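You operate a simulated robot arm through the tools that you are given. There is no shell and no other tool.

The job below is to be done with a simulated robot arm. You get a single attempt, and the scene is never put back.

Task
Shut the floor boat's black and blue valves; push its grey handle down.
Fine: on each valve the pin first, then the cap.

It is judged by the outcome, as a careful person would: the job done as asked, and still so three seconds after it is handed in. It fails if anything else is knocked over, pushed out of place, dropped, spilled or broken. A push-on lid holds only when it is set on centred and level and pressed home; a screw cap is set on level and turned clockwise until tight.

Robot
A 7-joint arm with a three-finger gripper, fixed in place. Base frame: the origin is at the foot of the arm, x ahead of it, y to its left, z up. Units: cm, degrees, N and s.
Its first joint turns from -166.0 to 166.0 degrees. Payload 2.69 kg.
The tool frame sits at the grasp point between the pads (the TCP): z along the fingers, y along the line on which they close. The tips reach 3 cm beyond it. The gripper opens to 12.8 cm. The gripper's body begins 11.7 cm behind the TCP.
Orientation is told as [roll, pitch, yaw] about the base's x, y, z axes, in that order, counted from this pose: with the fingers straight down and closing along the base's y, the tool's x points along the base's -x, its y along +y and its z along -z.

Tools
- The arm moves only by the tool drive_tool. Its argument "increments" is a list of rows, each an object (a shift or turn left out is 0, a gripper value left out holds the last) with "linear": the shift along the tool's x, y, z in cm, a list of three; "turn": the turn, a rotation vector about the tool's x, y, z in degrees, a list of three. In form: [{"linear": [dx, dy, dz], "turn": [rx, ry, rz]}, ...]. A call has 1 to 20 rows; each row is the pose to reach, as a shift and turn from the pose commanded when the call began, along the tool's axes at that moment. "hand" is the finger opening in cm, from 0 to 12.8, set as the call begins (left out, the last holds). A row lasts 0.2 s, in which the tool goes at most 5 cm and 8.6 degrees; a call with a longer step from one row to the next is refused whole, and so is a gripper value outside its range. A pose out of reach is approached as far as the arm can. The call stops where the force on the tool passes 90 N (or 10 N more than at its start, if that is more) or the arm is blocked; 0.2 s more then pass. Each finger halts on what it meets, pressing with about 25 N; the grip force reading is that of the motor and also rises with nothing between the fingers. The clock runs only during rows and for 0.2 s after the last one: add rows that repeat a pose to give the fingers time. The reply holds the time, the measured pose of the TCP, the force on the tool along the base axes, the opening and the grip force, in the units named above and with some noise, with the torque about the TCP (base axes, N m) and any sound that the robot's microphone picked up.
- Cameras (640 x 400 px; columns grow to the right, rows downward): "scene" is fixed at [4.99, -50.04, 106.56]; the picture's right is [0.44, -0.90, 0.00], its down [-0.31, -0.15, -0.94] and it looks along [0.84, 0.41, -0.34] (base axes); focal length 357 px, centre (320, 200). "wrist" rides on the gripper at [5.8, 5.4, -13.1] in the tool frame; the picture's right is [-0.68, 0.74, 0.00], its down [-0.62, -0.57, -0.55] and it looks along [-0.40, -0.37, 0.84] (tool axes); focal length 234 px, centre (320, 200). There is no depth. A picture from a camera that has moved, and an enlarged one, comes with that camera's place and axes in the base frame and with its lens.
- grab_frame(camera): a new picture of that camera. It takes no simulated time.
- raise_lower(by): slides the trunk up (or, below 0, down) by that many cm; the arm rides with it, the base frame stays. It gives what a move gives, with no picture.
- enlarge(camera, box): a new picture of the part [left, top, right, bottom] of that camera's present view, enlarged. It takes no simulated time.
- sign_off(): hands the job in; it is judged then, once.

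Nothing tells you positions but the pictures and the camera data. Unless the task says otherwise, let go and move clear before handing in.

The tools are called by a JSON object that holds its "name" and its "arguments". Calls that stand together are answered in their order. drive_tool: Moves the arm, as the interface text tells. Its arguments: {"type":"object","properties":{"increments":{"type":"array","items":{"type":"object","properties":{"linear":{"type":"array","items":{"type":"number"}},"turn":{"type":"array","items":{"type":"number"}}}}},"hand":{"type":"number"}},"required":["increments"]} The other tools are called the same way: raise_lower (by) slides the trunk up or down; grab_frame (camera) takes a picture; enlarge (camera, box) takes an enlarged picture of a part of a camera's view; sign_off () hands the job in.

At the start:

```text
time_s: 0.0
ee_pos: [79.15, 9.34, 86.8]
ee_rot: [0.0, 0.0, 0.1]
ft_force: [-0.3, 0.2, -0.1]
torque: [-0.02, 0.01, -0.01]
grip_width: 12.82
finger_force: 0.1
trunk travel left (down, up): [-15.0, 20.0]
```

scene: 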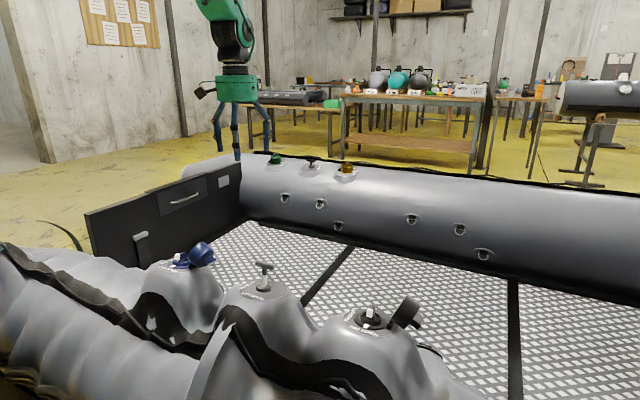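
wrist: 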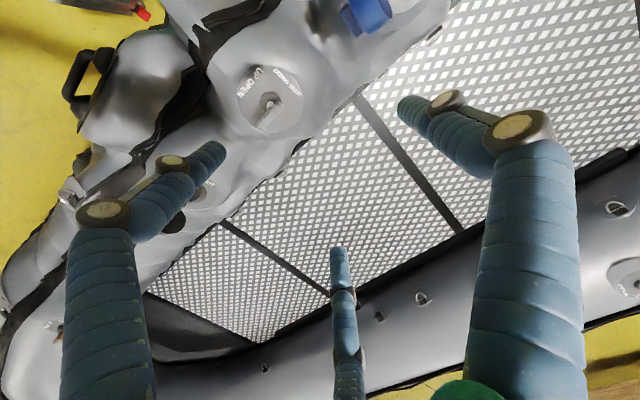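

I see an inflatable boat on the floor. On the near tube are a blue-capped valve, a grey T-handle and a black-capped valve. On the far tube are a green valve, another handle and an orange valve, which may belong to the same boat. I'll look closer before moving.

{"name": "enlarge", "arguments": {"camera": "scene", "box": [140, 220, 300, 320]}}

{"name": "enlarge", "arguments": {"camera": "scene", "box": [320, 280, 448, 360]}}

{"name": "enlarge", "arguments": {"camera": "scene", "box": [230, 240, 310, 290]}}

{"name": "enlarge", "arguments": {"camera": "scene", "box": [240, 130, 400, 230]}}

{"name": "enlarge", "arguments": {"camera": "wrist", "box": [160, 0, 480, 200]}}

{"name": "enlarge", "arguments": {"camera": "wrist", "box": [0, 0, 256, 300]}}

{"name": "enlarge", "arguments": {"camera": "scene", "box": [320, 50, 640, 200]}}

```text
4.00 times, centred on (220, 270) of scene
camera zoom: at [4.99, -50.04, 106.56], right [0.44, -0.9, 0.0], down [-0.31, -0.15, -0.94], along [0.84, 0.41, -0.34], focal length 1428 px, centre (720, -80)
```

zoom: 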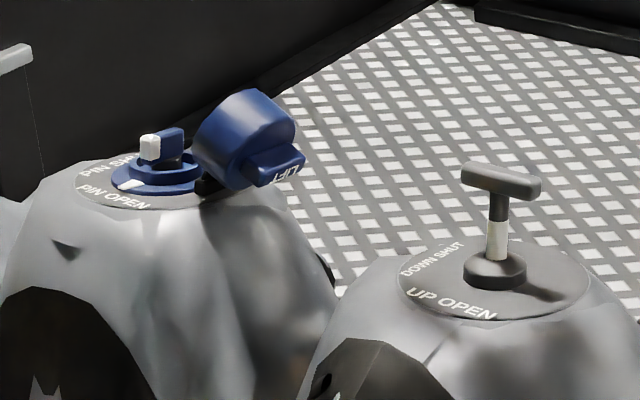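

```text
5.00 times, centred on (384, 320) of scene
camera zoom: at [4.99, -50.04, 106.56], right [0.44, -0.9, 0.0], down [-0.31, -0.15, -0.94], along [0.84, 0.41, -0.34], focal length 1786 px, centre (0, -400)
```

zoom: 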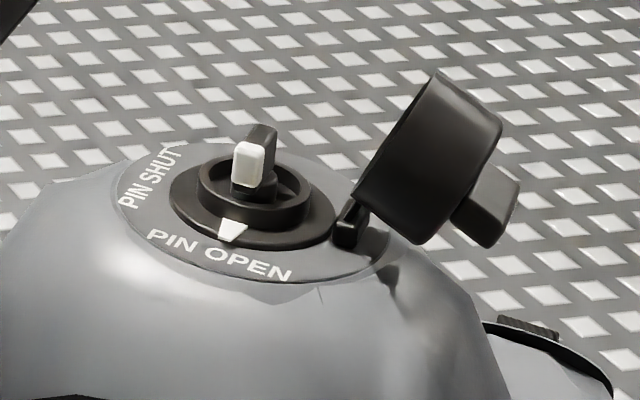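

```text
8.00 times, centred on (270, 265) of scene
camera zoom: at [4.99, -50.04, 106.56], right [0.44, -0.9, 0.0], down [-0.31, -0.15, -0.94], along [0.84, 0.41, -0.34], focal length 2857 px, centre (720, -320)
```

zoom: 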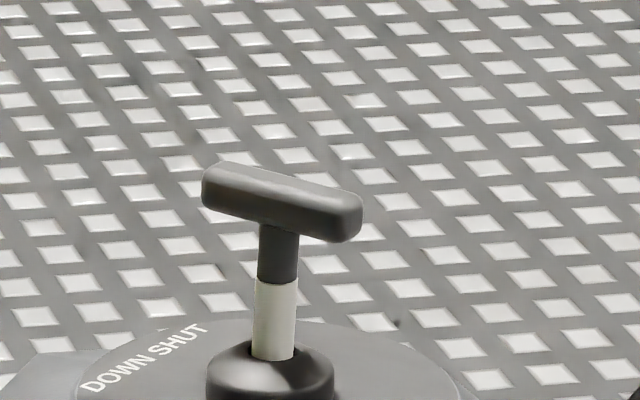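

```text
4.00 times, centred on (320, 180) of scene
camera zoom: at [4.99, -50.04, 106.56], right [0.44, -0.9, 0.0], down [-0.31, -0.15, -0.94], along [0.84, 0.41, -0.34], focal length 1428 px, centre (320, 280)
```

zoom: 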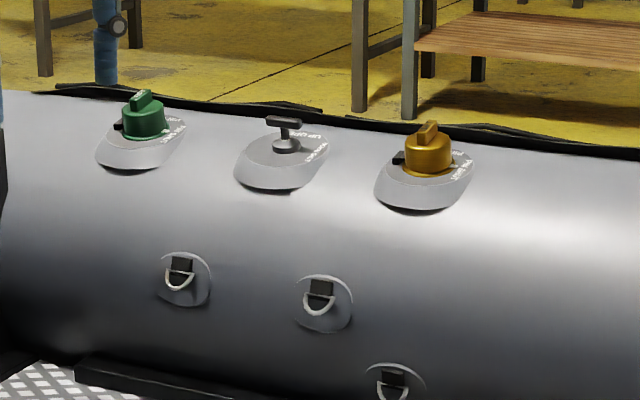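

```text
2.00 times, centred on (320, 100) of wrist
camera zoom: at [73.37, 14.74, 99.9], right [0.68, 0.74, 0.0], down [0.62, -0.57, 0.55], along [0.4, -0.37, -0.84], focal length 468 px, centre (320, 400)
```

zoom: 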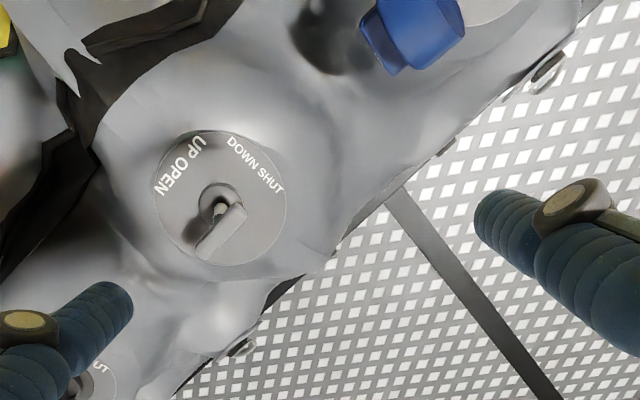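

```text
1.33 times, centred on (128, 150) of wrist
camera zoom: at [73.37, 14.74, 99.9], right [0.68, 0.74, 0.0], down [0.62, -0.57, 0.55], along [0.4, -0.37, -0.84], focal length 312 px, centre (576, 267)
```

zoom: 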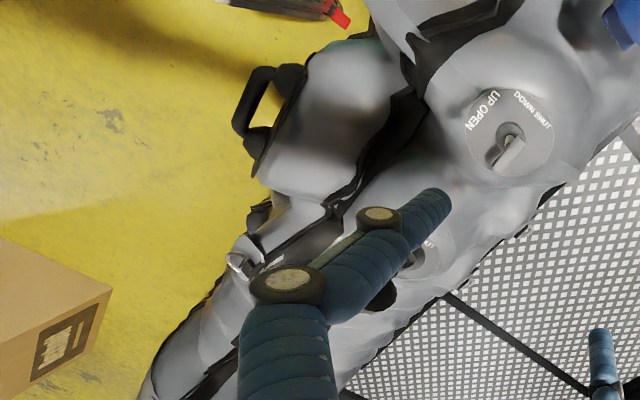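

```text
2.00 times, centred on (480, 125) of scene
camera zoom: at [4.99, -50.04, 106.56], right [0.44, -0.9, 0.0], down [-0.31, -0.15, -0.94], along [0.84, 0.41, -0.34], focal length 714 px, centre (0, 350)
```

zoom: 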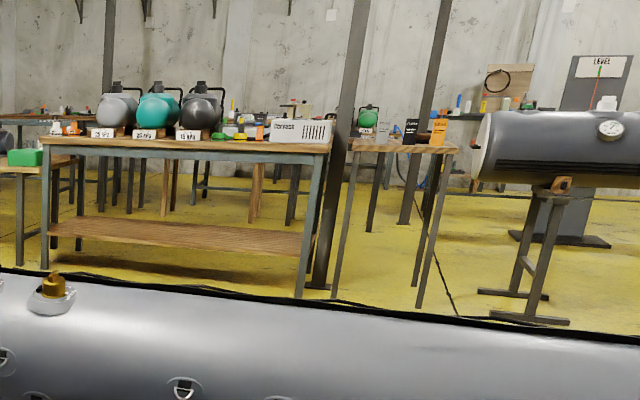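

The near-tube parts come out at about z 56 cm: the T-handle near (75, 1), the blue valve near (68, 26) and the black valve near (69, -31). I'll move above the blue valve for a close look.

{"name": "drive_tool", "arguments": {"increments": [{"linear": [2, 3, 2]}, {"linear": [4, 6, 4]}, {"linear": [6, 9, 6]}, {"linear": [8, 12, 8]}, {"linear": [10, 15, 10]}, {"linear": [10.6, 16.7, 12]}]}}

{"name": "grab_frame", "arguments": {"camera": "wrist"}}

{"name": "grab_frame", "arguments": {"camera": "scene"}}

```text
time_s: 1.4
ee_pos: [68.69, 26.27, 74.68]
ee_rot: [-0.1, 0.0, 0.0]
ft_force: [0.5, -0.2, 0.9]
torque: [-0.02, 0.03, 0.02]
grip_width: 12.77
finger_force: 0.0
trunk travel left (down, up): [-15.0, 20.0]
```

```text
taken
camera wrist: at [62.72, 31.6, 87.79], right [0.68, 0.74, 0.0], down [0.62, -0.57, 0.55], along [0.4, -0.37, -0.84], focal length 234 px, centre (320, 200)
```

wrist: 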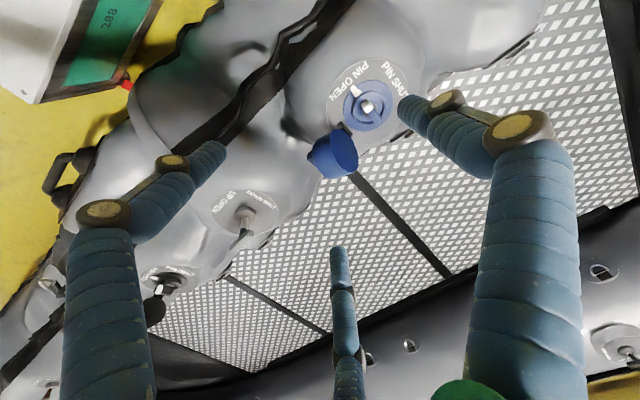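

```text
taken
```

scene: 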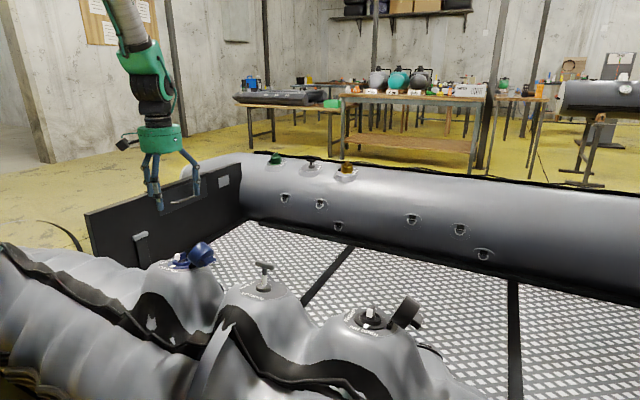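

The wrist view shows three finger-like tubes, not two. I'll close the hand in free air to learn its real shape and look again.

{"name": "drive_tool", "arguments": {"hand": 2, "increments": [{"linear": [0, 0, 0]}, {"linear": [0, 0, 0]}, {"linear": [0, 0, 0]}, {"linear": [0, 0, 0]}, {"linear": [0, 0, 0]}]}}

{"name": "grab_frame", "arguments": {"camera": "wrist"}}

{"name": "enlarge", "arguments": {"camera": "scene", "box": [80, 100, 240, 220]}}

{"name": "enlarge", "arguments": {"camera": "wrist", "box": [270, 40, 430, 190]}}

```text
time_s: 2.6
ee_pos: [68.6, 26.14, 74.71]
ee_rot: [-0.1, 0.0, 0.0]
ft_force: [-0.8, 0.5, -0.2]
torque: [-0.01, 0.0, 0.0]
grip_width: 2.0
finger_force: 0.1
trunk travel left (down, up): [-15.0, 20.0]
```

```text
taken
camera wrist: at [62.76, 31.56, 87.82], right [0.68, 0.74, 0.0], down [0.62, -0.57, 0.55], along [0.4, -0.37, -0.84], focal length 234 px, centre (320, 200)
```

wrist: 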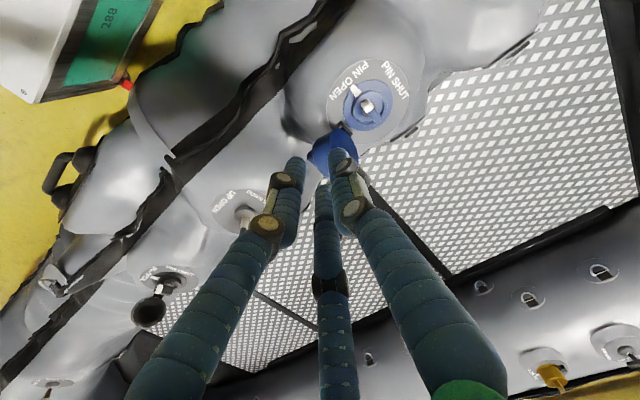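

```text
3.33 times, centred on (160, 160) of scene
camera zoom: at [4.99, -50.04, 106.56], right [0.44, -0.9, 0.0], down [-0.31, -0.15, -0.94], along [0.84, 0.41, -0.34], focal length 1190 px, centre (853, 333)
```

zoom: 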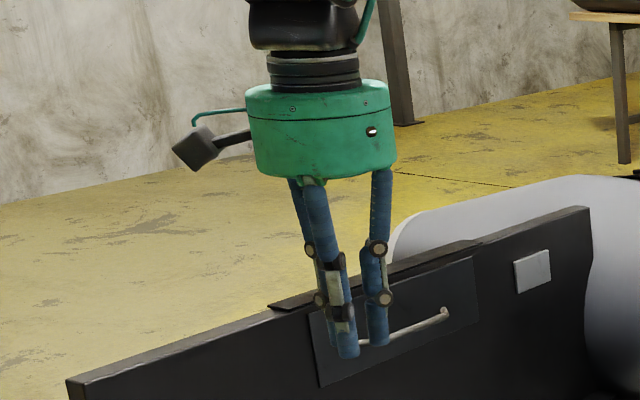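

```text
2.67 times, centred on (350, 115) of wrist
camera zoom: at [62.76, 31.56, 87.82], right [0.68, 0.74, 0.0], down [0.62, -0.57, 0.55], along [0.4, -0.37, -0.84], focal length 624 px, centre (240, 427)
```

zoom: 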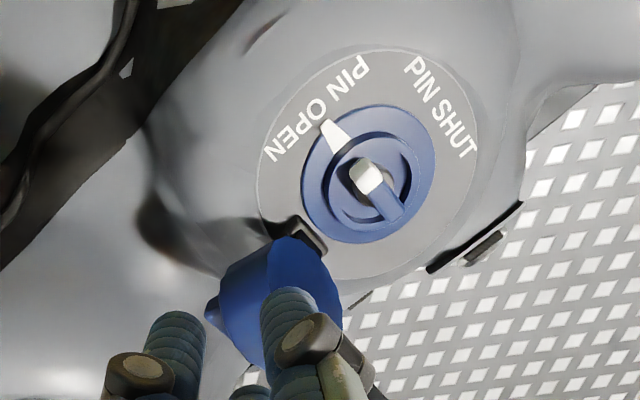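

The hand looks three-fingered but closes about the TCP. The wrist view shows the blue valve's white pointer at PIN OPEN. Triangulating again puts that valve near (78, 37, 48.5), so I'll go above it with the hand open for a closer view.

{"name": "drive_tool", "arguments": {"hand": 12.8, "increments": [{"linear": [-2, 2.2, 1]}, {"linear": [-4, 4.4, 3]}, {"linear": [-6, 6.6, 5]}, {"linear": [-8, 8.8, 7]}, {"linear": [-9.4, 10.9, 9]}, {"linear": [-9.4, 10.9, 9]}]}}

{"name": "grab_frame", "arguments": {"camera": "wrist"}}

{"name": "grab_frame", "arguments": {"camera": "scene"}}

{"name": "enlarge", "arguments": {"camera": "wrist", "box": [240, 100, 400, 220]}}

```text
time_s: 4.0
ee_pos: [77.93, 36.94, 65.57]
ee_rot: [0.0, 0.1, 0.0]
ft_force: [0.5, 0.8, 0.6]
torque: [-0.01, -0.01, 0.02]
grip_width: 12.8
finger_force: 0.0
trunk travel left (down, up): [-15.0, 20.0]
```

```text
taken
camera wrist: at [72.14, 42.34, 78.69], right [0.68, 0.74, 0.0], down [0.62, -0.57, 0.55], along [0.4, -0.37, -0.84], focal length 234 px, centre (320, 200)
```

wrist: 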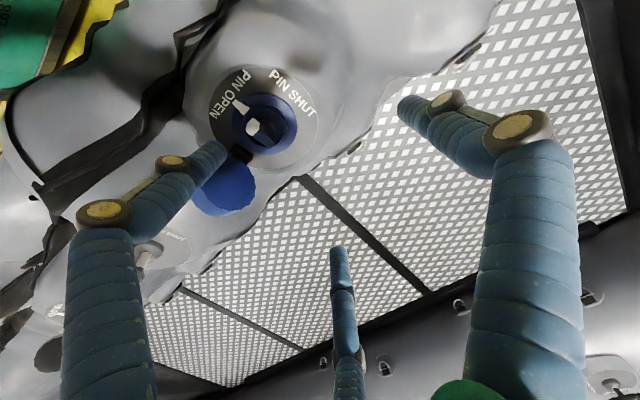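

```text
taken
```

scene: 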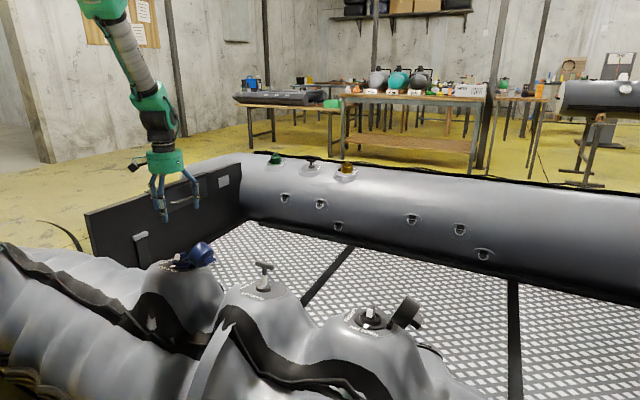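

```text
3.33 times, centred on (320, 160) of wrist
camera zoom: at [72.14, 42.34, 78.69], right [0.68, 0.74, 0.0], down [0.62, -0.57, 0.55], along [0.4, -0.37, -0.84], focal length 781 px, centre (320, 333)
```

zoom: 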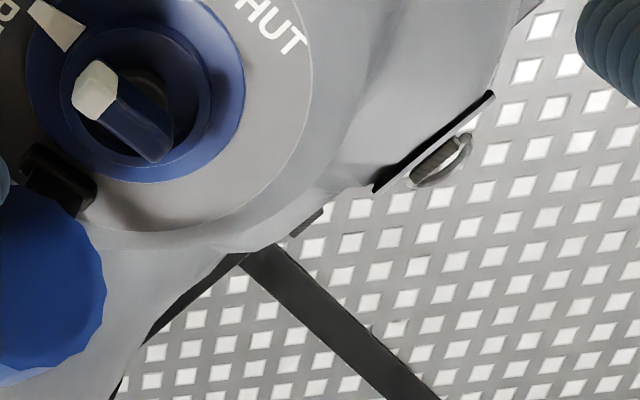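

Correcting a zoom-scale slip, the blue pin is at about (73, 32, 53) and its cap stands up to about z 57. I'll re-centre over the pin at a safe height.

{"name": "drive_tool", "arguments": {"increments": [{"linear": [2, -2, 0.5]}, {"linear": [4.9, -5.1, 1]}, {"linear": [4.9, -5.1, 1]}]}}

{"name": "grab_frame", "arguments": {"camera": "wrist"}}

{"name": "enlarge", "arguments": {"camera": "wrist", "box": [208, 80, 400, 200]}}

{"name": "enlarge", "arguments": {"camera": "scene", "box": [150, 170, 310, 270]}}

{"name": "enlarge", "arguments": {"camera": "scene", "box": [150, 230, 230, 280]}}

{"name": "enlarge", "arguments": {"camera": "scene", "box": [324, 150, 372, 180]}}

```text
time_s: 4.8
ee_pos: [73.14, 31.82, 64.69]
ee_rot: [0.0, 0.1, 0.0]
ft_force: [-0.1, 1.2, 0.4]
torque: [-0.01, 0.01, 0.0]
grip_width: 12.78
finger_force: 0.1
trunk travel left (down, up): [-15.0, 20.0]
```

```text
taken
camera wrist: at [67.27, 37.19, 77.86], right [0.68, 0.74, 0.0], down [0.62, -0.57, 0.55], along [0.4, -0.37, -0.84], focal length 234 px, centre (320, 200)
```

wrist: 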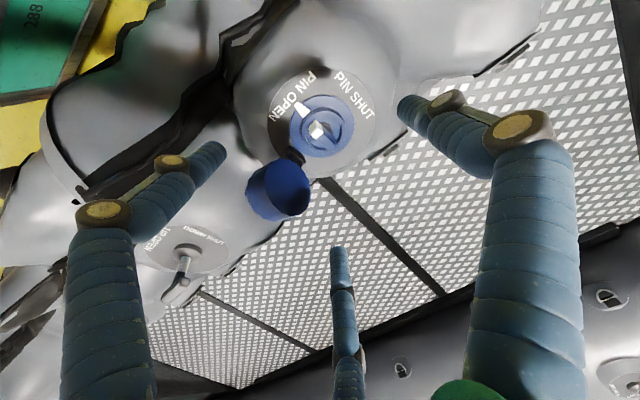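

```text
3.33 times, centred on (304, 140) of wrist
camera zoom: at [67.27, 37.19, 77.86], right [0.68, 0.74, 0.0], down [0.62, -0.57, 0.55], along [0.4, -0.37, -0.84], focal length 781 px, centre (373, 400)
```

zoom: 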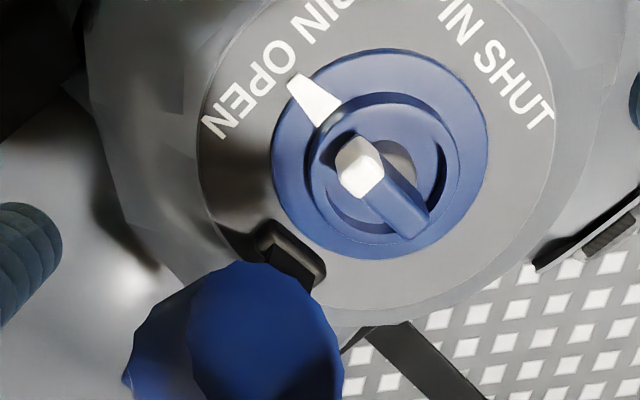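

```text
4.00 times, centred on (230, 220) of scene
camera zoom: at [4.99, -50.04, 106.56], right [0.44, -0.9, 0.0], down [-0.31, -0.15, -0.94], along [0.84, 0.41, -0.34], focal length 1428 px, centre (680, 120)
```

zoom: 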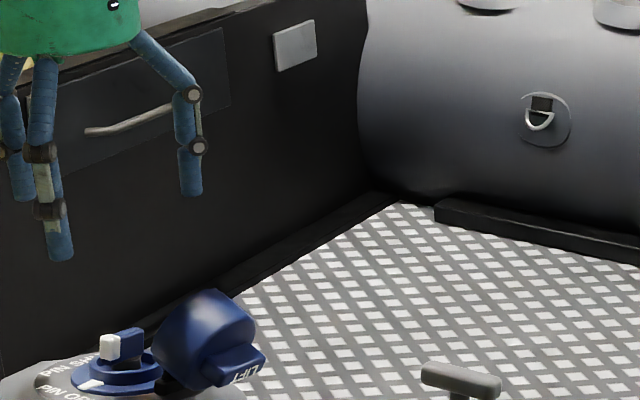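

```text
8.00 times, centred on (190, 255) of scene
camera zoom: at [4.99, -50.04, 106.56], right [0.44, -0.9, 0.0], down [-0.31, -0.15, -0.94], along [0.84, 0.41, -0.34], focal length 2857 px, centre (1360, -240)
```

zoom: 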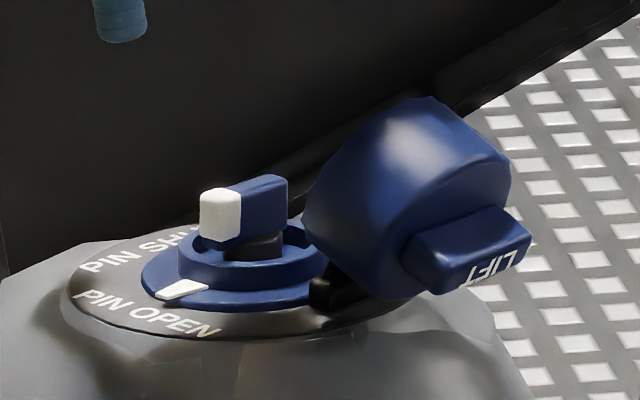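

```text
13.33 times, centred on (348, 165) of scene
camera zoom: at [4.99, -50.04, 106.56], right [0.44, -0.9, 0.0], down [-0.31, -0.15, -0.94], along [0.84, 0.41, -0.34], focal length 4761 px, centre (-53, 667)
```

zoom: 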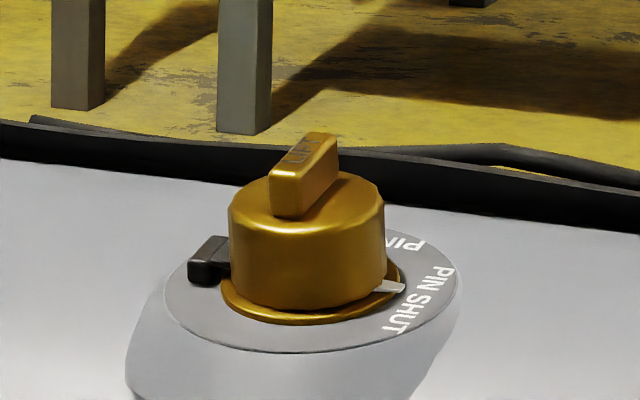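

The shut orange valve on the far tube shows the tick turns with the pin and points at PIN SHUT, opposite the hinge. So each pin turns about 90° clockwise seen from above. Next I need the plate tilt and exact geometry, so I'll zoom in further.

{"name": "enlarge", "arguments": {"camera": "scene", "box": [156, 237, 220, 277]}}

{"name": "enlarge", "arguments": {"camera": "scene", "box": [340, 285, 436, 345]}}

{"name": "enlarge", "arguments": {"camera": "scene", "box": [232, 250, 304, 295]}}

{"name": "enlarge", "arguments": {"camera": "wrist", "box": [256, 60, 384, 140]}}

{"name": "enlarge", "arguments": {"camera": "scene", "box": [252, 145, 300, 175]}}

{"name": "enlarge", "arguments": {"camera": "scene", "box": [290, 150, 338, 180]}}

```text
10.00 times, centred on (188, 257) of scene
camera zoom: at [4.99, -50.04, 106.56], right [0.44, -0.9, 0.0], down [-0.31, -0.15, -0.94], along [0.84, 0.41, -0.34], focal length 3571 px, centre (1640, -370)
```

zoom: 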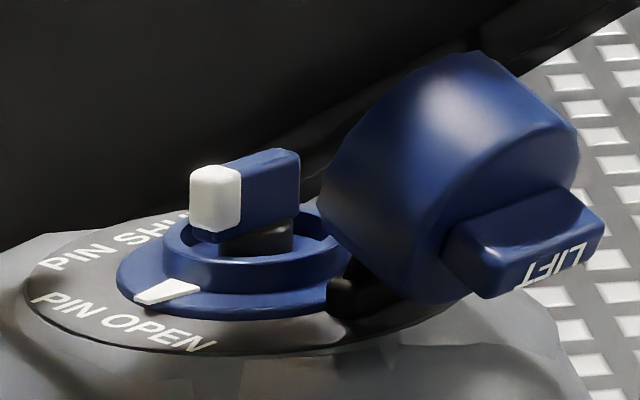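

```text
6.67 times, centred on (388, 315) of scene
camera zoom: at [4.99, -50.04, 106.56], right [0.44, -0.9, 0.0], down [-0.31, -0.15, -0.94], along [0.84, 0.41, -0.34], focal length 2381 px, centre (-133, -567)
```

zoom: 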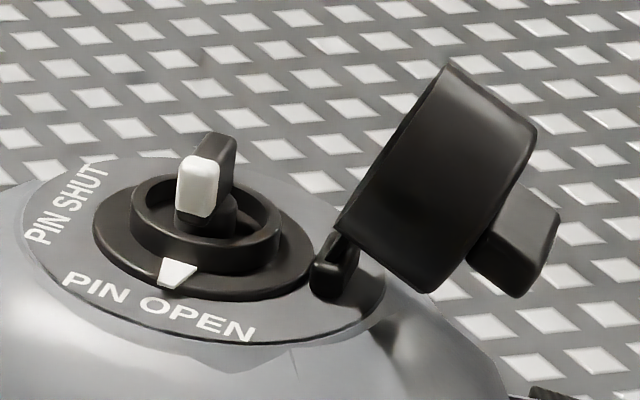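

```text
8.89 times, centred on (268, 272) of scene
camera zoom: at [4.99, -50.04, 106.56], right [0.44, -0.9, 0.0], down [-0.31, -0.15, -0.94], along [0.84, 0.41, -0.34], focal length 3174 px, centre (782, -444)
```

zoom: 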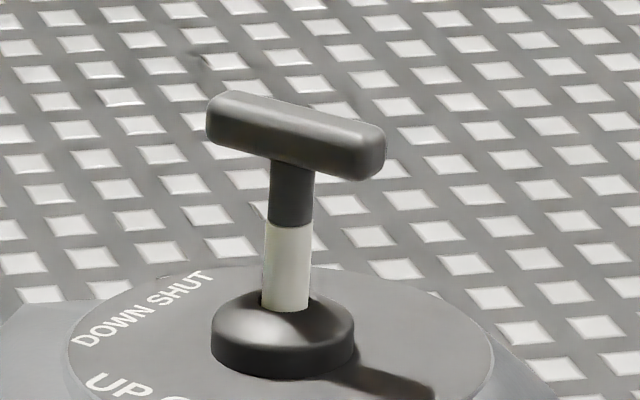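

```text
5.00 times, centred on (320, 100) of wrist
camera zoom: at [67.27, 37.19, 77.86], right [0.68, 0.74, 0.0], down [0.62, -0.57, 0.55], along [0.4, -0.37, -0.84], focal length 1171 px, centre (320, 700)
```

zoom: 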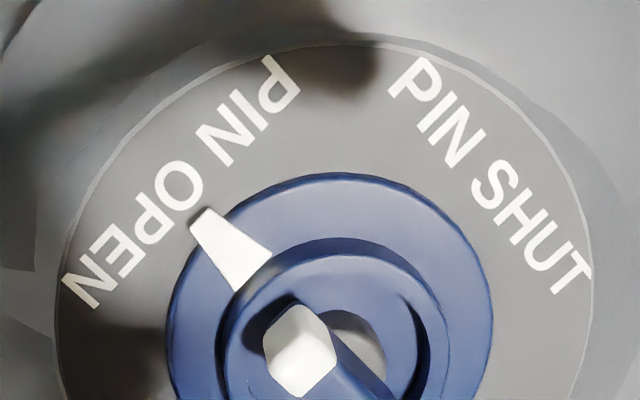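

```text
13.33 times, centred on (276, 160) of scene
camera zoom: at [4.99, -50.04, 106.56], right [0.44, -0.9, 0.0], down [-0.31, -0.15, -0.94], along [0.84, 0.41, -0.34], focal length 4761 px, centre (907, 733)
```

zoom: 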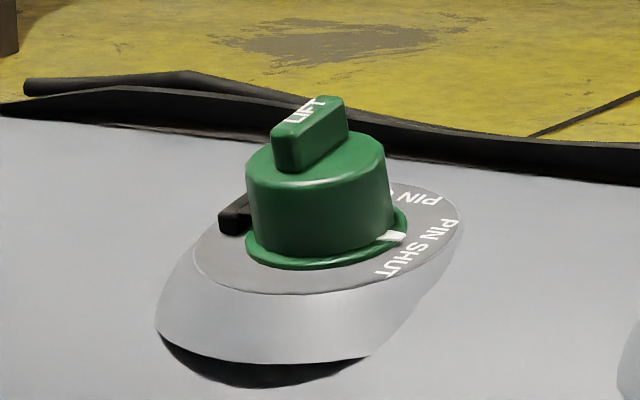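

```text
13.33 times, centred on (314, 165) of scene
camera zoom: at [4.99, -50.04, 106.56], right [0.44, -0.9, 0.0], down [-0.31, -0.15, -0.94], along [0.84, 0.41, -0.34], focal length 4761 px, centre (400, 667)
```

zoom: 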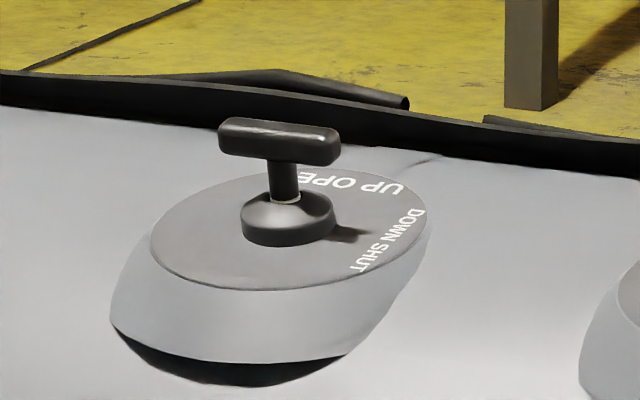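

The blue pin bar lies along x with its white end toward -x (OPEN); SHUT is toward +y and the hinge is on the -y side. The plate seems tilted by a few degrees. I'll narrow the fingers and go down to about 7 cm above the pin for a finer look.

{"name": "drive_tool", "arguments": {"hand": 5, "increments": [{"linear": [0, 0, 0]}, {"linear": [0, 0, 0]}, {"linear": [0, 0, 0]}, {"linear": [-0.4, 0.1, 2]}, {"linear": [-0.4, 0.1, 4.2]}, {"linear": [-0.4, 0.1, 4.2]}]}}

{"name": "grab_frame", "arguments": {"camera": "wrist"}}

{"name": "enlarge", "arguments": {"camera": "wrist", "box": [224, 70, 416, 190]}}

{"name": "enlarge", "arguments": {"camera": "scene", "box": [140, 190, 236, 280]}}

```text
time_s: 6.2
ee_pos: [73.53, 31.84, 60.58]
ee_rot: [0.0, -0.1, 0.0]
ft_force: [0.7, -0.1, -0.7]
torque: [-0.03, -0.03, 0.01]
grip_width: 5.03
finger_force: 0.0
trunk travel left (down, up): [-15.0, 20.0]
```

```text
taken
camera wrist: at [67.72, 37.31, 73.61], right [0.68, 0.74, 0.0], down [0.62, -0.57, 0.55], along [0.4, -0.37, -0.84], focal length 234 px, centre (320, 200)
```

wrist: 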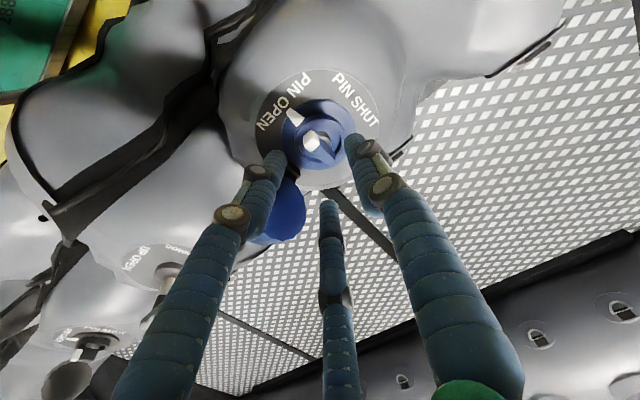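

```text
3.33 times, centred on (320, 130) of wrist
camera zoom: at [67.72, 37.31, 73.61], right [0.68, 0.74, 0.0], down [0.62, -0.57, 0.55], along [0.4, -0.37, -0.84], focal length 781 px, centre (320, 433)
```

zoom: 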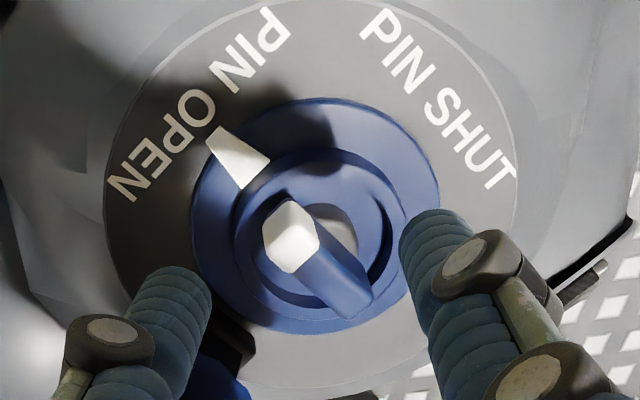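

```text
4.44 times, centred on (188, 235) of scene
camera zoom: at [4.99, -50.04, 106.56], right [0.44, -0.9, 0.0], down [-0.31, -0.15, -0.94], along [0.84, 0.41, -0.34], focal length 1587 px, centre (907, 44)
```

zoom: 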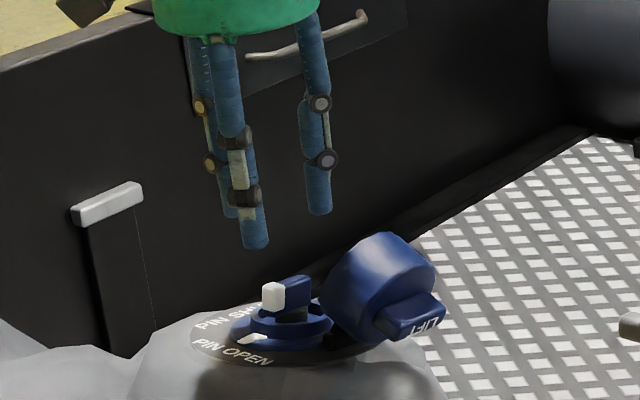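

Fingers and valve are both in view, and the flange's shape suggests a tilt of about 7° down toward (+x, -y). I'll zoom the scene camera harder on both flanges to measure the tilt.

{"name": "enlarge", "arguments": {"camera": "scene", "box": [156, 247, 204, 277]}}

{"name": "enlarge", "arguments": {"camera": "scene", "box": [342, 300, 406, 340]}}

{"name": "enlarge", "arguments": {"camera": "scene", "box": [236, 265, 300, 305]}}

```text
13.33 times, centred on (180, 262) of scene
camera zoom: at [4.99, -50.04, 106.56], right [0.44, -0.9, 0.0], down [-0.31, -0.15, -0.94], along [0.84, 0.41, -0.34], focal length 4761 px, centre (2187, -627)
```

zoom: 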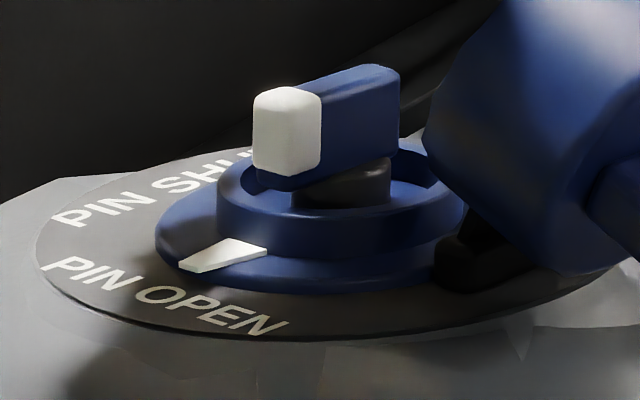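

```text
10.00 times, centred on (374, 320) of scene
camera zoom: at [4.99, -50.04, 106.56], right [0.44, -0.9, 0.0], down [-0.31, -0.15, -0.94], along [0.84, 0.41, -0.34], focal length 3571 px, centre (-220, -1000)
```

zoom: 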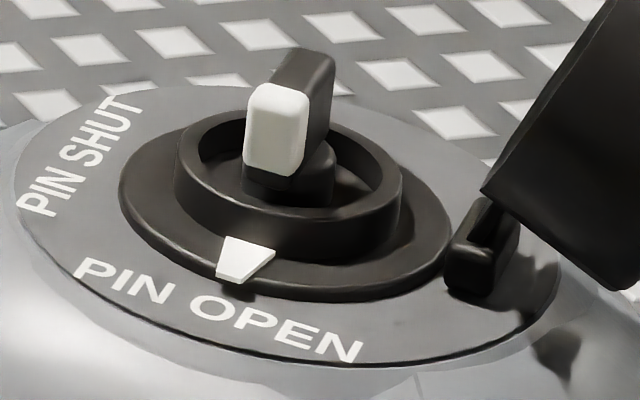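

```text
10.00 times, centred on (268, 285) of scene
camera zoom: at [4.99, -50.04, 106.56], right [0.44, -0.9, 0.0], down [-0.31, -0.15, -0.94], along [0.84, 0.41, -0.34], focal length 3571 px, centre (840, -650)
```

zoom: 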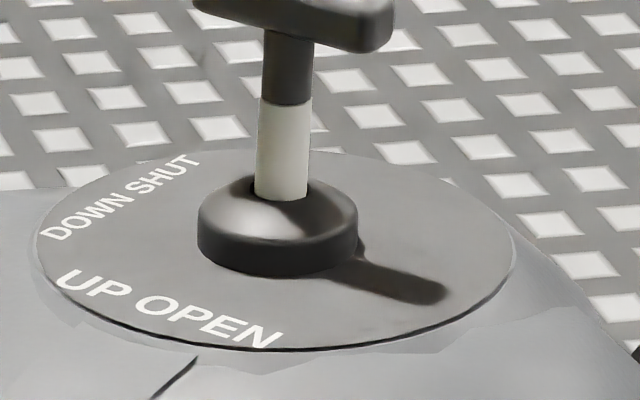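

Triangulating the label letters gives a plate height of about 50.6 with little slope along y; the slope along x is still uncertain. I'll swing the hand 90° about its axis, which is the same turn the pin needs. That tests the joint range and gives a second viewpoint.

{"name": "drive_tool", "arguments": {"increments": [{"linear": [0, 0, -1], "turn": [0, 0, 8]}, {"linear": [0, 0, -2], "turn": [0, 0, 16]}, {"linear": [0, 0, -2], "turn": [0, 0, 24]}, {"linear": [0, 0, -2], "turn": [0, 0, 32]}, {"linear": [0, 0, -2], "turn": [0, 0, 40]}, {"linear": [0, 0, -2], "turn": [0, 0, 48]}, {"linear": [0, 0, -2], "turn": [0, 0, 56]}, {"linear": [0, 0, -2], "turn": [0, 0, 64]}, {"linear": [0, 0, -2], "turn": [0, 0, 72]}, {"linear": [0, 0, -2], "turn": [0, 0, 80]}, {"linear": [0, 0, -2], "turn": [0, 0, 88]}, {"linear": [0, 0, -2], "turn": [0, 0, 90]}, {"linear": [0, 0, -2], "turn": [0, 0, 90]}]}}

{"name": "grab_frame", "arguments": {"camera": "wrist"}}

{"name": "enlarge", "arguments": {"camera": "wrist", "box": [224, 70, 416, 190]}}

```text
time_s: 9.0
ee_pos: [73.43, 31.94, 62.58]
ee_rot: [0.0, 0.0, -90.0]
ft_force: [0.6, -0.2, 0.6]
torque: [-0.01, 0.01, -0.03]
grip_width: 5.02
finger_force: 0.1
trunk travel left (down, up): [-15.0, 20.0]
```

```text
taken
camera wrist: at [78.85, 37.84, 75.7], right [0.74, -0.68, 0.0], down [-0.57, -0.62, 0.55], along [-0.37, -0.4, -0.84], focal length 234 px, centre (320, 200)
```

wrist: 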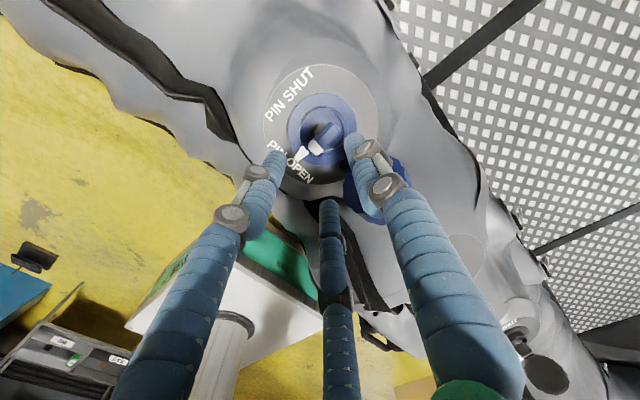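

```text
3.33 times, centred on (320, 130) of wrist
camera zoom: at [78.85, 37.84, 75.7], right [0.74, -0.68, 0.0], down [-0.57, -0.62, 0.55], along [-0.37, -0.4, -0.84], focal length 781 px, centre (320, 433)
```

zoom: 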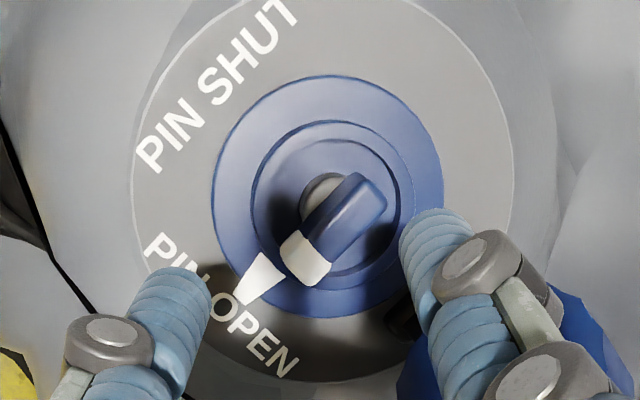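

From the flange's two views the blue plate leans about 8-10° down toward +x, with nearly no slope along y. I'll take sharper crops of the pin from this viewpoint to fix its axis.

{"name": "enlarge", "arguments": {"camera": "wrist", "box": [276, 90, 372, 150]}}

{"name": "enlarge", "arguments": {"camera": "wrist", "box": [256, 60, 384, 140]}}

{"name": "enlarge", "arguments": {"camera": "wrist", "box": [384, 220, 576, 340]}}

```text
6.67 times, centred on (324, 120) of wrist
camera zoom: at [78.85, 37.84, 75.7], right [0.74, -0.68, 0.0], down [-0.57, -0.62, 0.55], along [-0.37, -0.4, -0.84], focal length 1561 px, centre (293, 733)
```

zoom: 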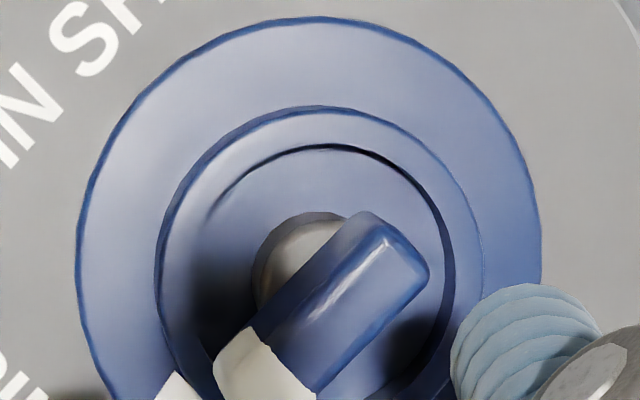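

```text
5.00 times, centred on (320, 100) of wrist
camera zoom: at [78.85, 37.84, 75.7], right [0.74, -0.68, 0.0], down [-0.57, -0.62, 0.55], along [-0.37, -0.4, -0.84], focal length 1171 px, centre (320, 700)
```

zoom: 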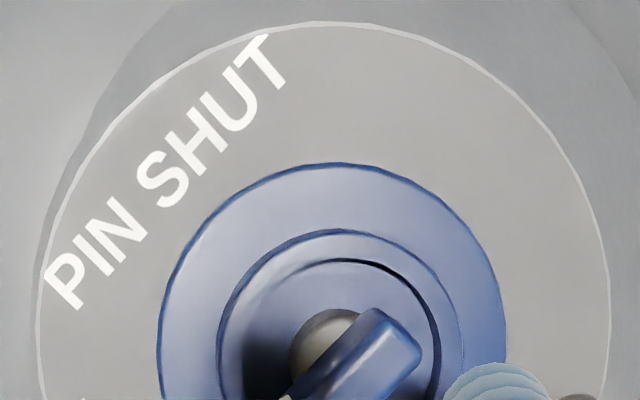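

```text
3.33 times, centred on (480, 280) of wrist
camera zoom: at [78.85, 37.84, 75.7], right [0.74, -0.68, 0.0], down [-0.57, -0.62, 0.55], along [-0.37, -0.4, -0.84], focal length 781 px, centre (-213, -67)
```

zoom: 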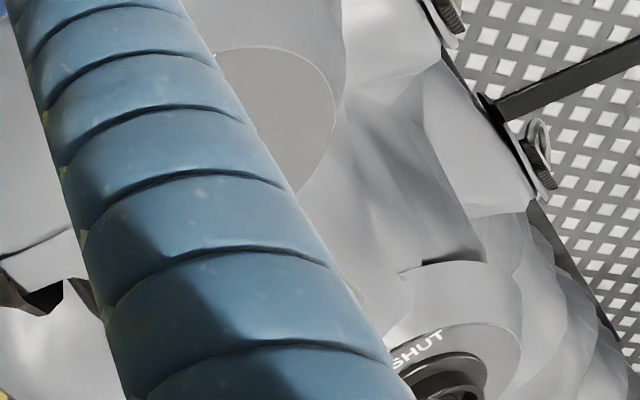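

The blue pin's bar top is at about (74.0, 31.4, 52.0), with its axis leaning about 8.5° toward +x. The 90° swing works, so I'll swing back to yaw 0, tilt to match the axis, and stop above the pin with fingers open 3.5 cm.

{"name": "drive_tool", "arguments": {"hand": 3.5, "increments": [{"linear": [0, 0, 0], "turn": [0, 0, -8]}, {"linear": [0, 0, 0], "turn": [0, 0, -16]}, {"linear": [-0.3, 1, 0], "turn": [0, 0, -24]}, {"linear": [-0.3, 2, 0.5], "turn": [0, 0, -32]}, {"linear": [-0.3, 2, 1], "turn": [0, 0, -40]}, {"linear": [-0.3, 2, 1], "turn": [0, 0, -48]}, {"linear": [-0.3, 2, 1], "turn": [0, 0, -56]}, {"linear": [-0.3, 2, 1], "turn": [0, 0, -64]}, {"linear": [-0.3, 2, 1], "turn": [0, 0, -72]}, {"linear": [-0.3, 2, 1], "turn": [0, 0, -80]}, {"linear": [-0.3, 2, 1], "turn": [0, 0, -88]}, {"linear": [-0.3, 2, 1], "turn": [0, 0, -90]}]}}

{"name": "drive_tool", "arguments": {"increments": [{"turn": [0, 4.3, 0]}, {"turn": [0, 8.6, 0]}, {"turn": [0, 8.6, 0]}]}}

{"name": "grab_frame", "arguments": {"camera": "wrist"}}

{"name": "enlarge", "arguments": {"camera": "wrist", "box": [256, 90, 384, 170]}}

{"name": "enlarge", "arguments": {"camera": "scene", "box": [140, 190, 236, 250]}}

```text
time_s: 11.6
ee_pos: [75.5, 31.6, 61.64]
ee_rot: [-0.1, 0.0, 0.1]
ft_force: [0.3, -0.3, 0.1]
torque: [0.01, 0.04, 0.0]
grip_width: 3.51
finger_force: 0.0
trunk travel left (down, up): [-15.0, 20.0]
```

```text
time_s: 12.4
ee_pos: [75.52, 31.67, 61.63]
ee_rot: [-0.1, 8.6, 0.0]
ft_force: [-0.4, -0.6, 0.0]
torque: [-0.02, 0.03, 0.04]
grip_width: 3.48
finger_force: 0.1
trunk travel left (down, up): [-15.0, 20.0]
```

```text
taken
camera wrist: at [71.73, 37.01, 75.46], right [0.67, 0.74, -0.1], down [0.69, -0.57, 0.45], along [0.27, -0.37, -0.89], focal length 234 px, centre (320, 200)
```

wrist: 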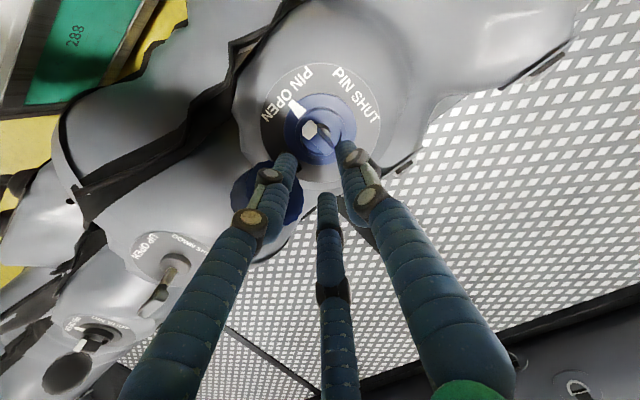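

```text
5.00 times, centred on (320, 130) of wrist
camera zoom: at [71.73, 37.01, 75.46], right [0.67, 0.74, -0.1], down [0.69, -0.57, 0.45], along [0.27, -0.37, -0.89], focal length 1171 px, centre (320, 550)
```

zoom: 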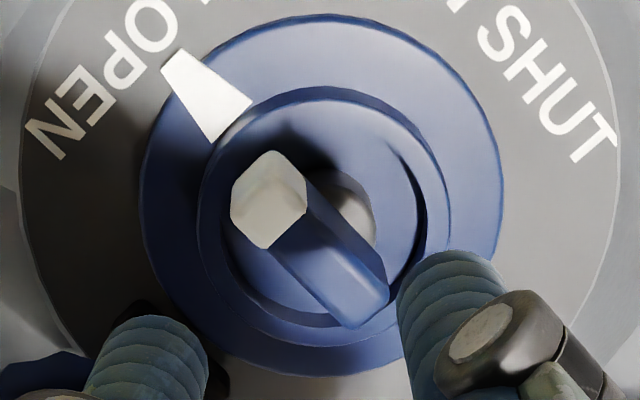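

```text
6.67 times, centred on (188, 220) of scene
camera zoom: at [4.99, -50.04, 106.56], right [0.44, -0.9, 0.0], down [-0.31, -0.15, -0.94], along [0.84, 0.41, -0.34], focal length 2381 px, centre (1200, 67)
```

zoom: 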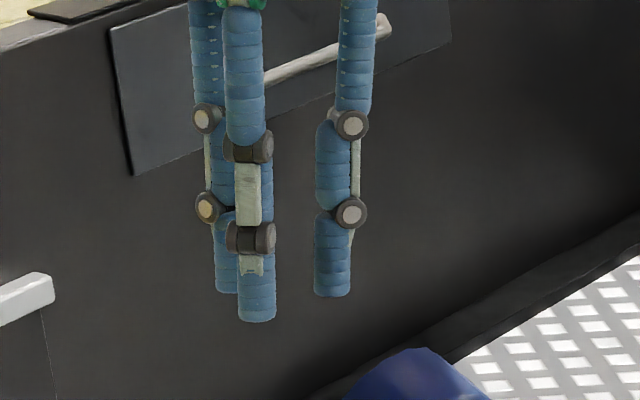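

With the tool tilted, the flange now looks circular to the camera, so the axes agree within about 1-2°. The bar sits nearly on the tool axis about 9.7 cm below the TCP. I'll go down in stages and check.

{"name": "drive_tool", "arguments": {"increments": [{"linear": [0.15, 0.1, 2]}, {"linear": [0.15, 0.1, 4]}, {"linear": [0.15, 0.1, 5.5]}, {"linear": [0.15, 0.1, 6.3]}, {"linear": [0.15, 0.1, 6.3]}]}}

{"name": "enlarge", "arguments": {"camera": "wrist", "box": [256, 110, 384, 190]}}

{"name": "enlarge", "arguments": {"camera": "scene", "box": [148, 222, 228, 272]}}

```text
time_s: 13.6
ee_pos: [74.31, 31.7, 55.45]
ee_rot: [-0.2, 8.6, 0.1]
ft_force: [-10.2, -11.2, 22.6]
torque: [-0.33, 0.65, 0.01]
grip_width: 4.94
finger_force: 8.7
trunk travel left (down, up): [-15.0, 20.0]
```

```text
5.00 times, centred on (320, 150) of wrist
camera zoom: at [70.5, 37.04, 69.21], right [0.67, 0.74, -0.1], down [0.69, -0.57, 0.45], along [0.27, -0.37, -0.89], focal length 1171 px, centre (320, 450)
```

zoom: 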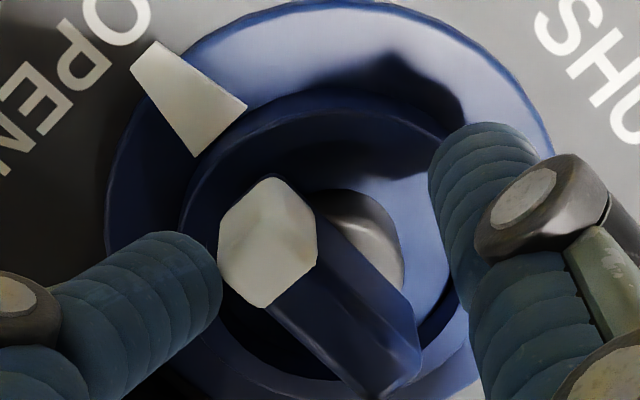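

```text
8.00 times, centred on (188, 247) of scene
camera zoom: at [4.99, -50.04, 106.56], right [0.44, -0.9, 0.0], down [-0.31, -0.15, -0.94], along [0.84, 0.41, -0.34], focal length 2857 px, centre (1376, -176)
```

zoom: 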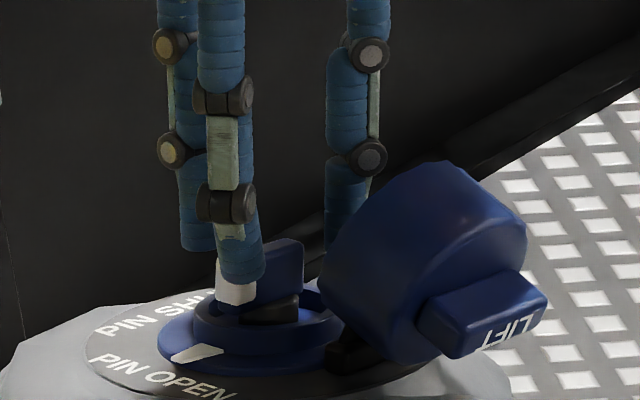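

Something was touched: the opening was pushed from 3.5 to 4.9 cm and there is about 25 N on the tool. The direction fits the visible three-jaw layout, with a -x,-y jaw riding on the bar's white end. I'll back off and open wider.

{"name": "drive_tool", "arguments": {"increments": [{"linear": [0, 0, -0.7]}, {"linear": [0, 0, -1.5]}, {"linear": [0, 0, -2]}]}}

{"name": "drive_tool", "arguments": {"hand": 6.4, "increments": [{"linear": [0, 0, 0]}, {"linear": [0, 0, 0]}]}}

{"name": "enlarge", "arguments": {"camera": "wrist", "box": [240, 90, 400, 190]}}

{"name": "enlarge", "arguments": {"camera": "scene", "box": [148, 222, 228, 272]}}

```text
time_s: 14.4
ee_pos: [74.76, 31.69, 57.33]
ee_rot: [0.1, 8.5, -0.1]
ft_force: [-0.1, -0.2, -1.2]
torque: [0.04, -0.02, 0.04]
grip_width: 3.5
finger_force: 0.1
trunk travel left (down, up): [-15.0, 20.0]
```

```text
time_s: 15.0
ee_pos: [74.87, 31.71, 57.39]
ee_rot: [0.0, 8.6, 0.0]
ft_force: [0.1, 0.3, 0.8]
torque: [0.02, 0.0, -0.03]
grip_width: 6.4
finger_force: 0.0
trunk travel left (down, up): [-15.0, 20.0]
```

```text
4.00 times, centred on (320, 140) of wrist
camera zoom: at [70.97, 37.07, 71.17], right [0.67, 0.74, -0.1], down [0.69, -0.57, 0.45], along [0.27, -0.37, -0.89], focal length 937 px, centre (320, 440)
```

zoom: 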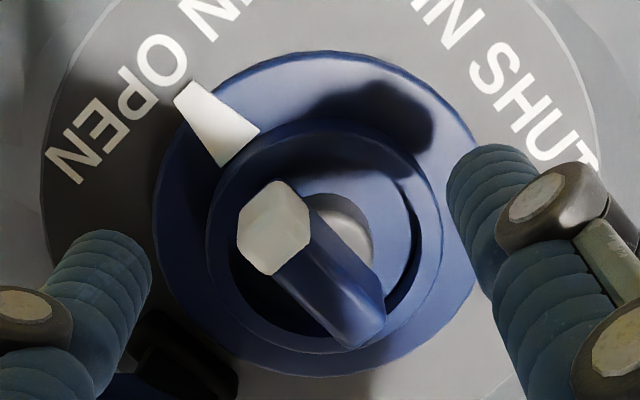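

```text
8.00 times, centred on (188, 247) of scene
camera zoom: at [4.99, -50.04, 106.56], right [0.44, -0.9, 0.0], down [-0.31, -0.15, -0.94], along [0.84, 0.41, -0.34], focal length 2857 px, centre (1376, -176)
```

zoom: 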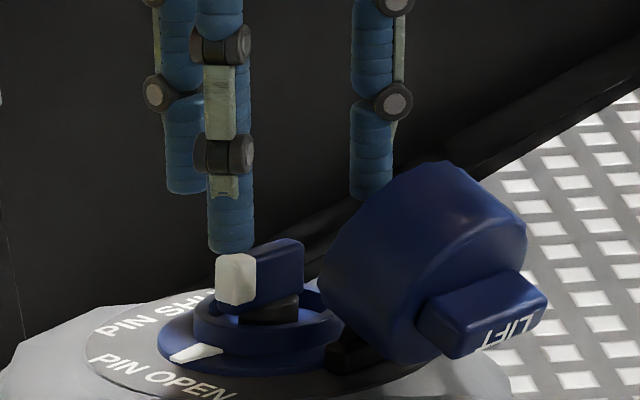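

The bar top is now centred under the hand, about 4.8 cm below the TCP. With the jaws open 6.4 cm I'll descend until the tips are about 1.5 cm below the bar top.

{"name": "drive_tool", "arguments": {"increments": [{"linear": [0.05, 0, 1]}, {"linear": [0.05, 0, 1.8]}, {"linear": [0.05, 0, 2.4]}, {"linear": [0.05, 0, 2.8]}, {"linear": [0.05, 0, 3.2]}, {"linear": [0.05, 0, 3.2]}]}}

{"name": "enlarge", "arguments": {"camera": "wrist", "box": [240, 100, 400, 200]}}

{"name": "enlarge", "arguments": {"camera": "scene", "box": [148, 222, 228, 272]}}

```text
time_s: 16.4
ee_pos: [74.18, 31.8, 54.26]
ee_rot: [0.0, 8.6, 0.0]
ft_force: [0.3, 0.1, 0.6]
torque: [0.01, 0.01, -0.03]
grip_width: 6.4
finger_force: 0.1
trunk travel left (down, up): [-15.0, 20.0]
```

```text
4.00 times, centred on (320, 150) of wrist
camera zoom: at [70.37, 37.12, 68.07], right [0.67, 0.74, -0.1], down [0.69, -0.57, 0.45], along [0.27, -0.37, -0.89], focal length 937 px, centre (320, 400)
```

zoom: 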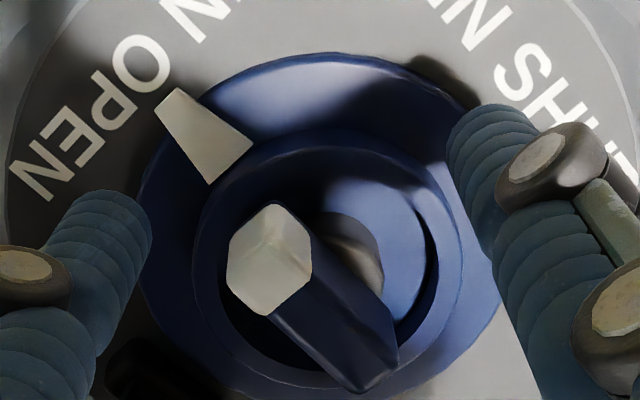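

```text
8.00 times, centred on (188, 247) of scene
camera zoom: at [4.99, -50.04, 106.56], right [0.44, -0.9, 0.0], down [-0.31, -0.15, -0.94], along [0.84, 0.41, -0.34], focal length 2857 px, centre (1376, -176)
```

zoom: 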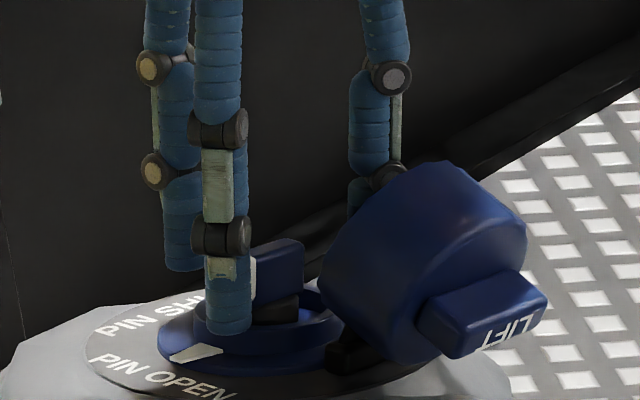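

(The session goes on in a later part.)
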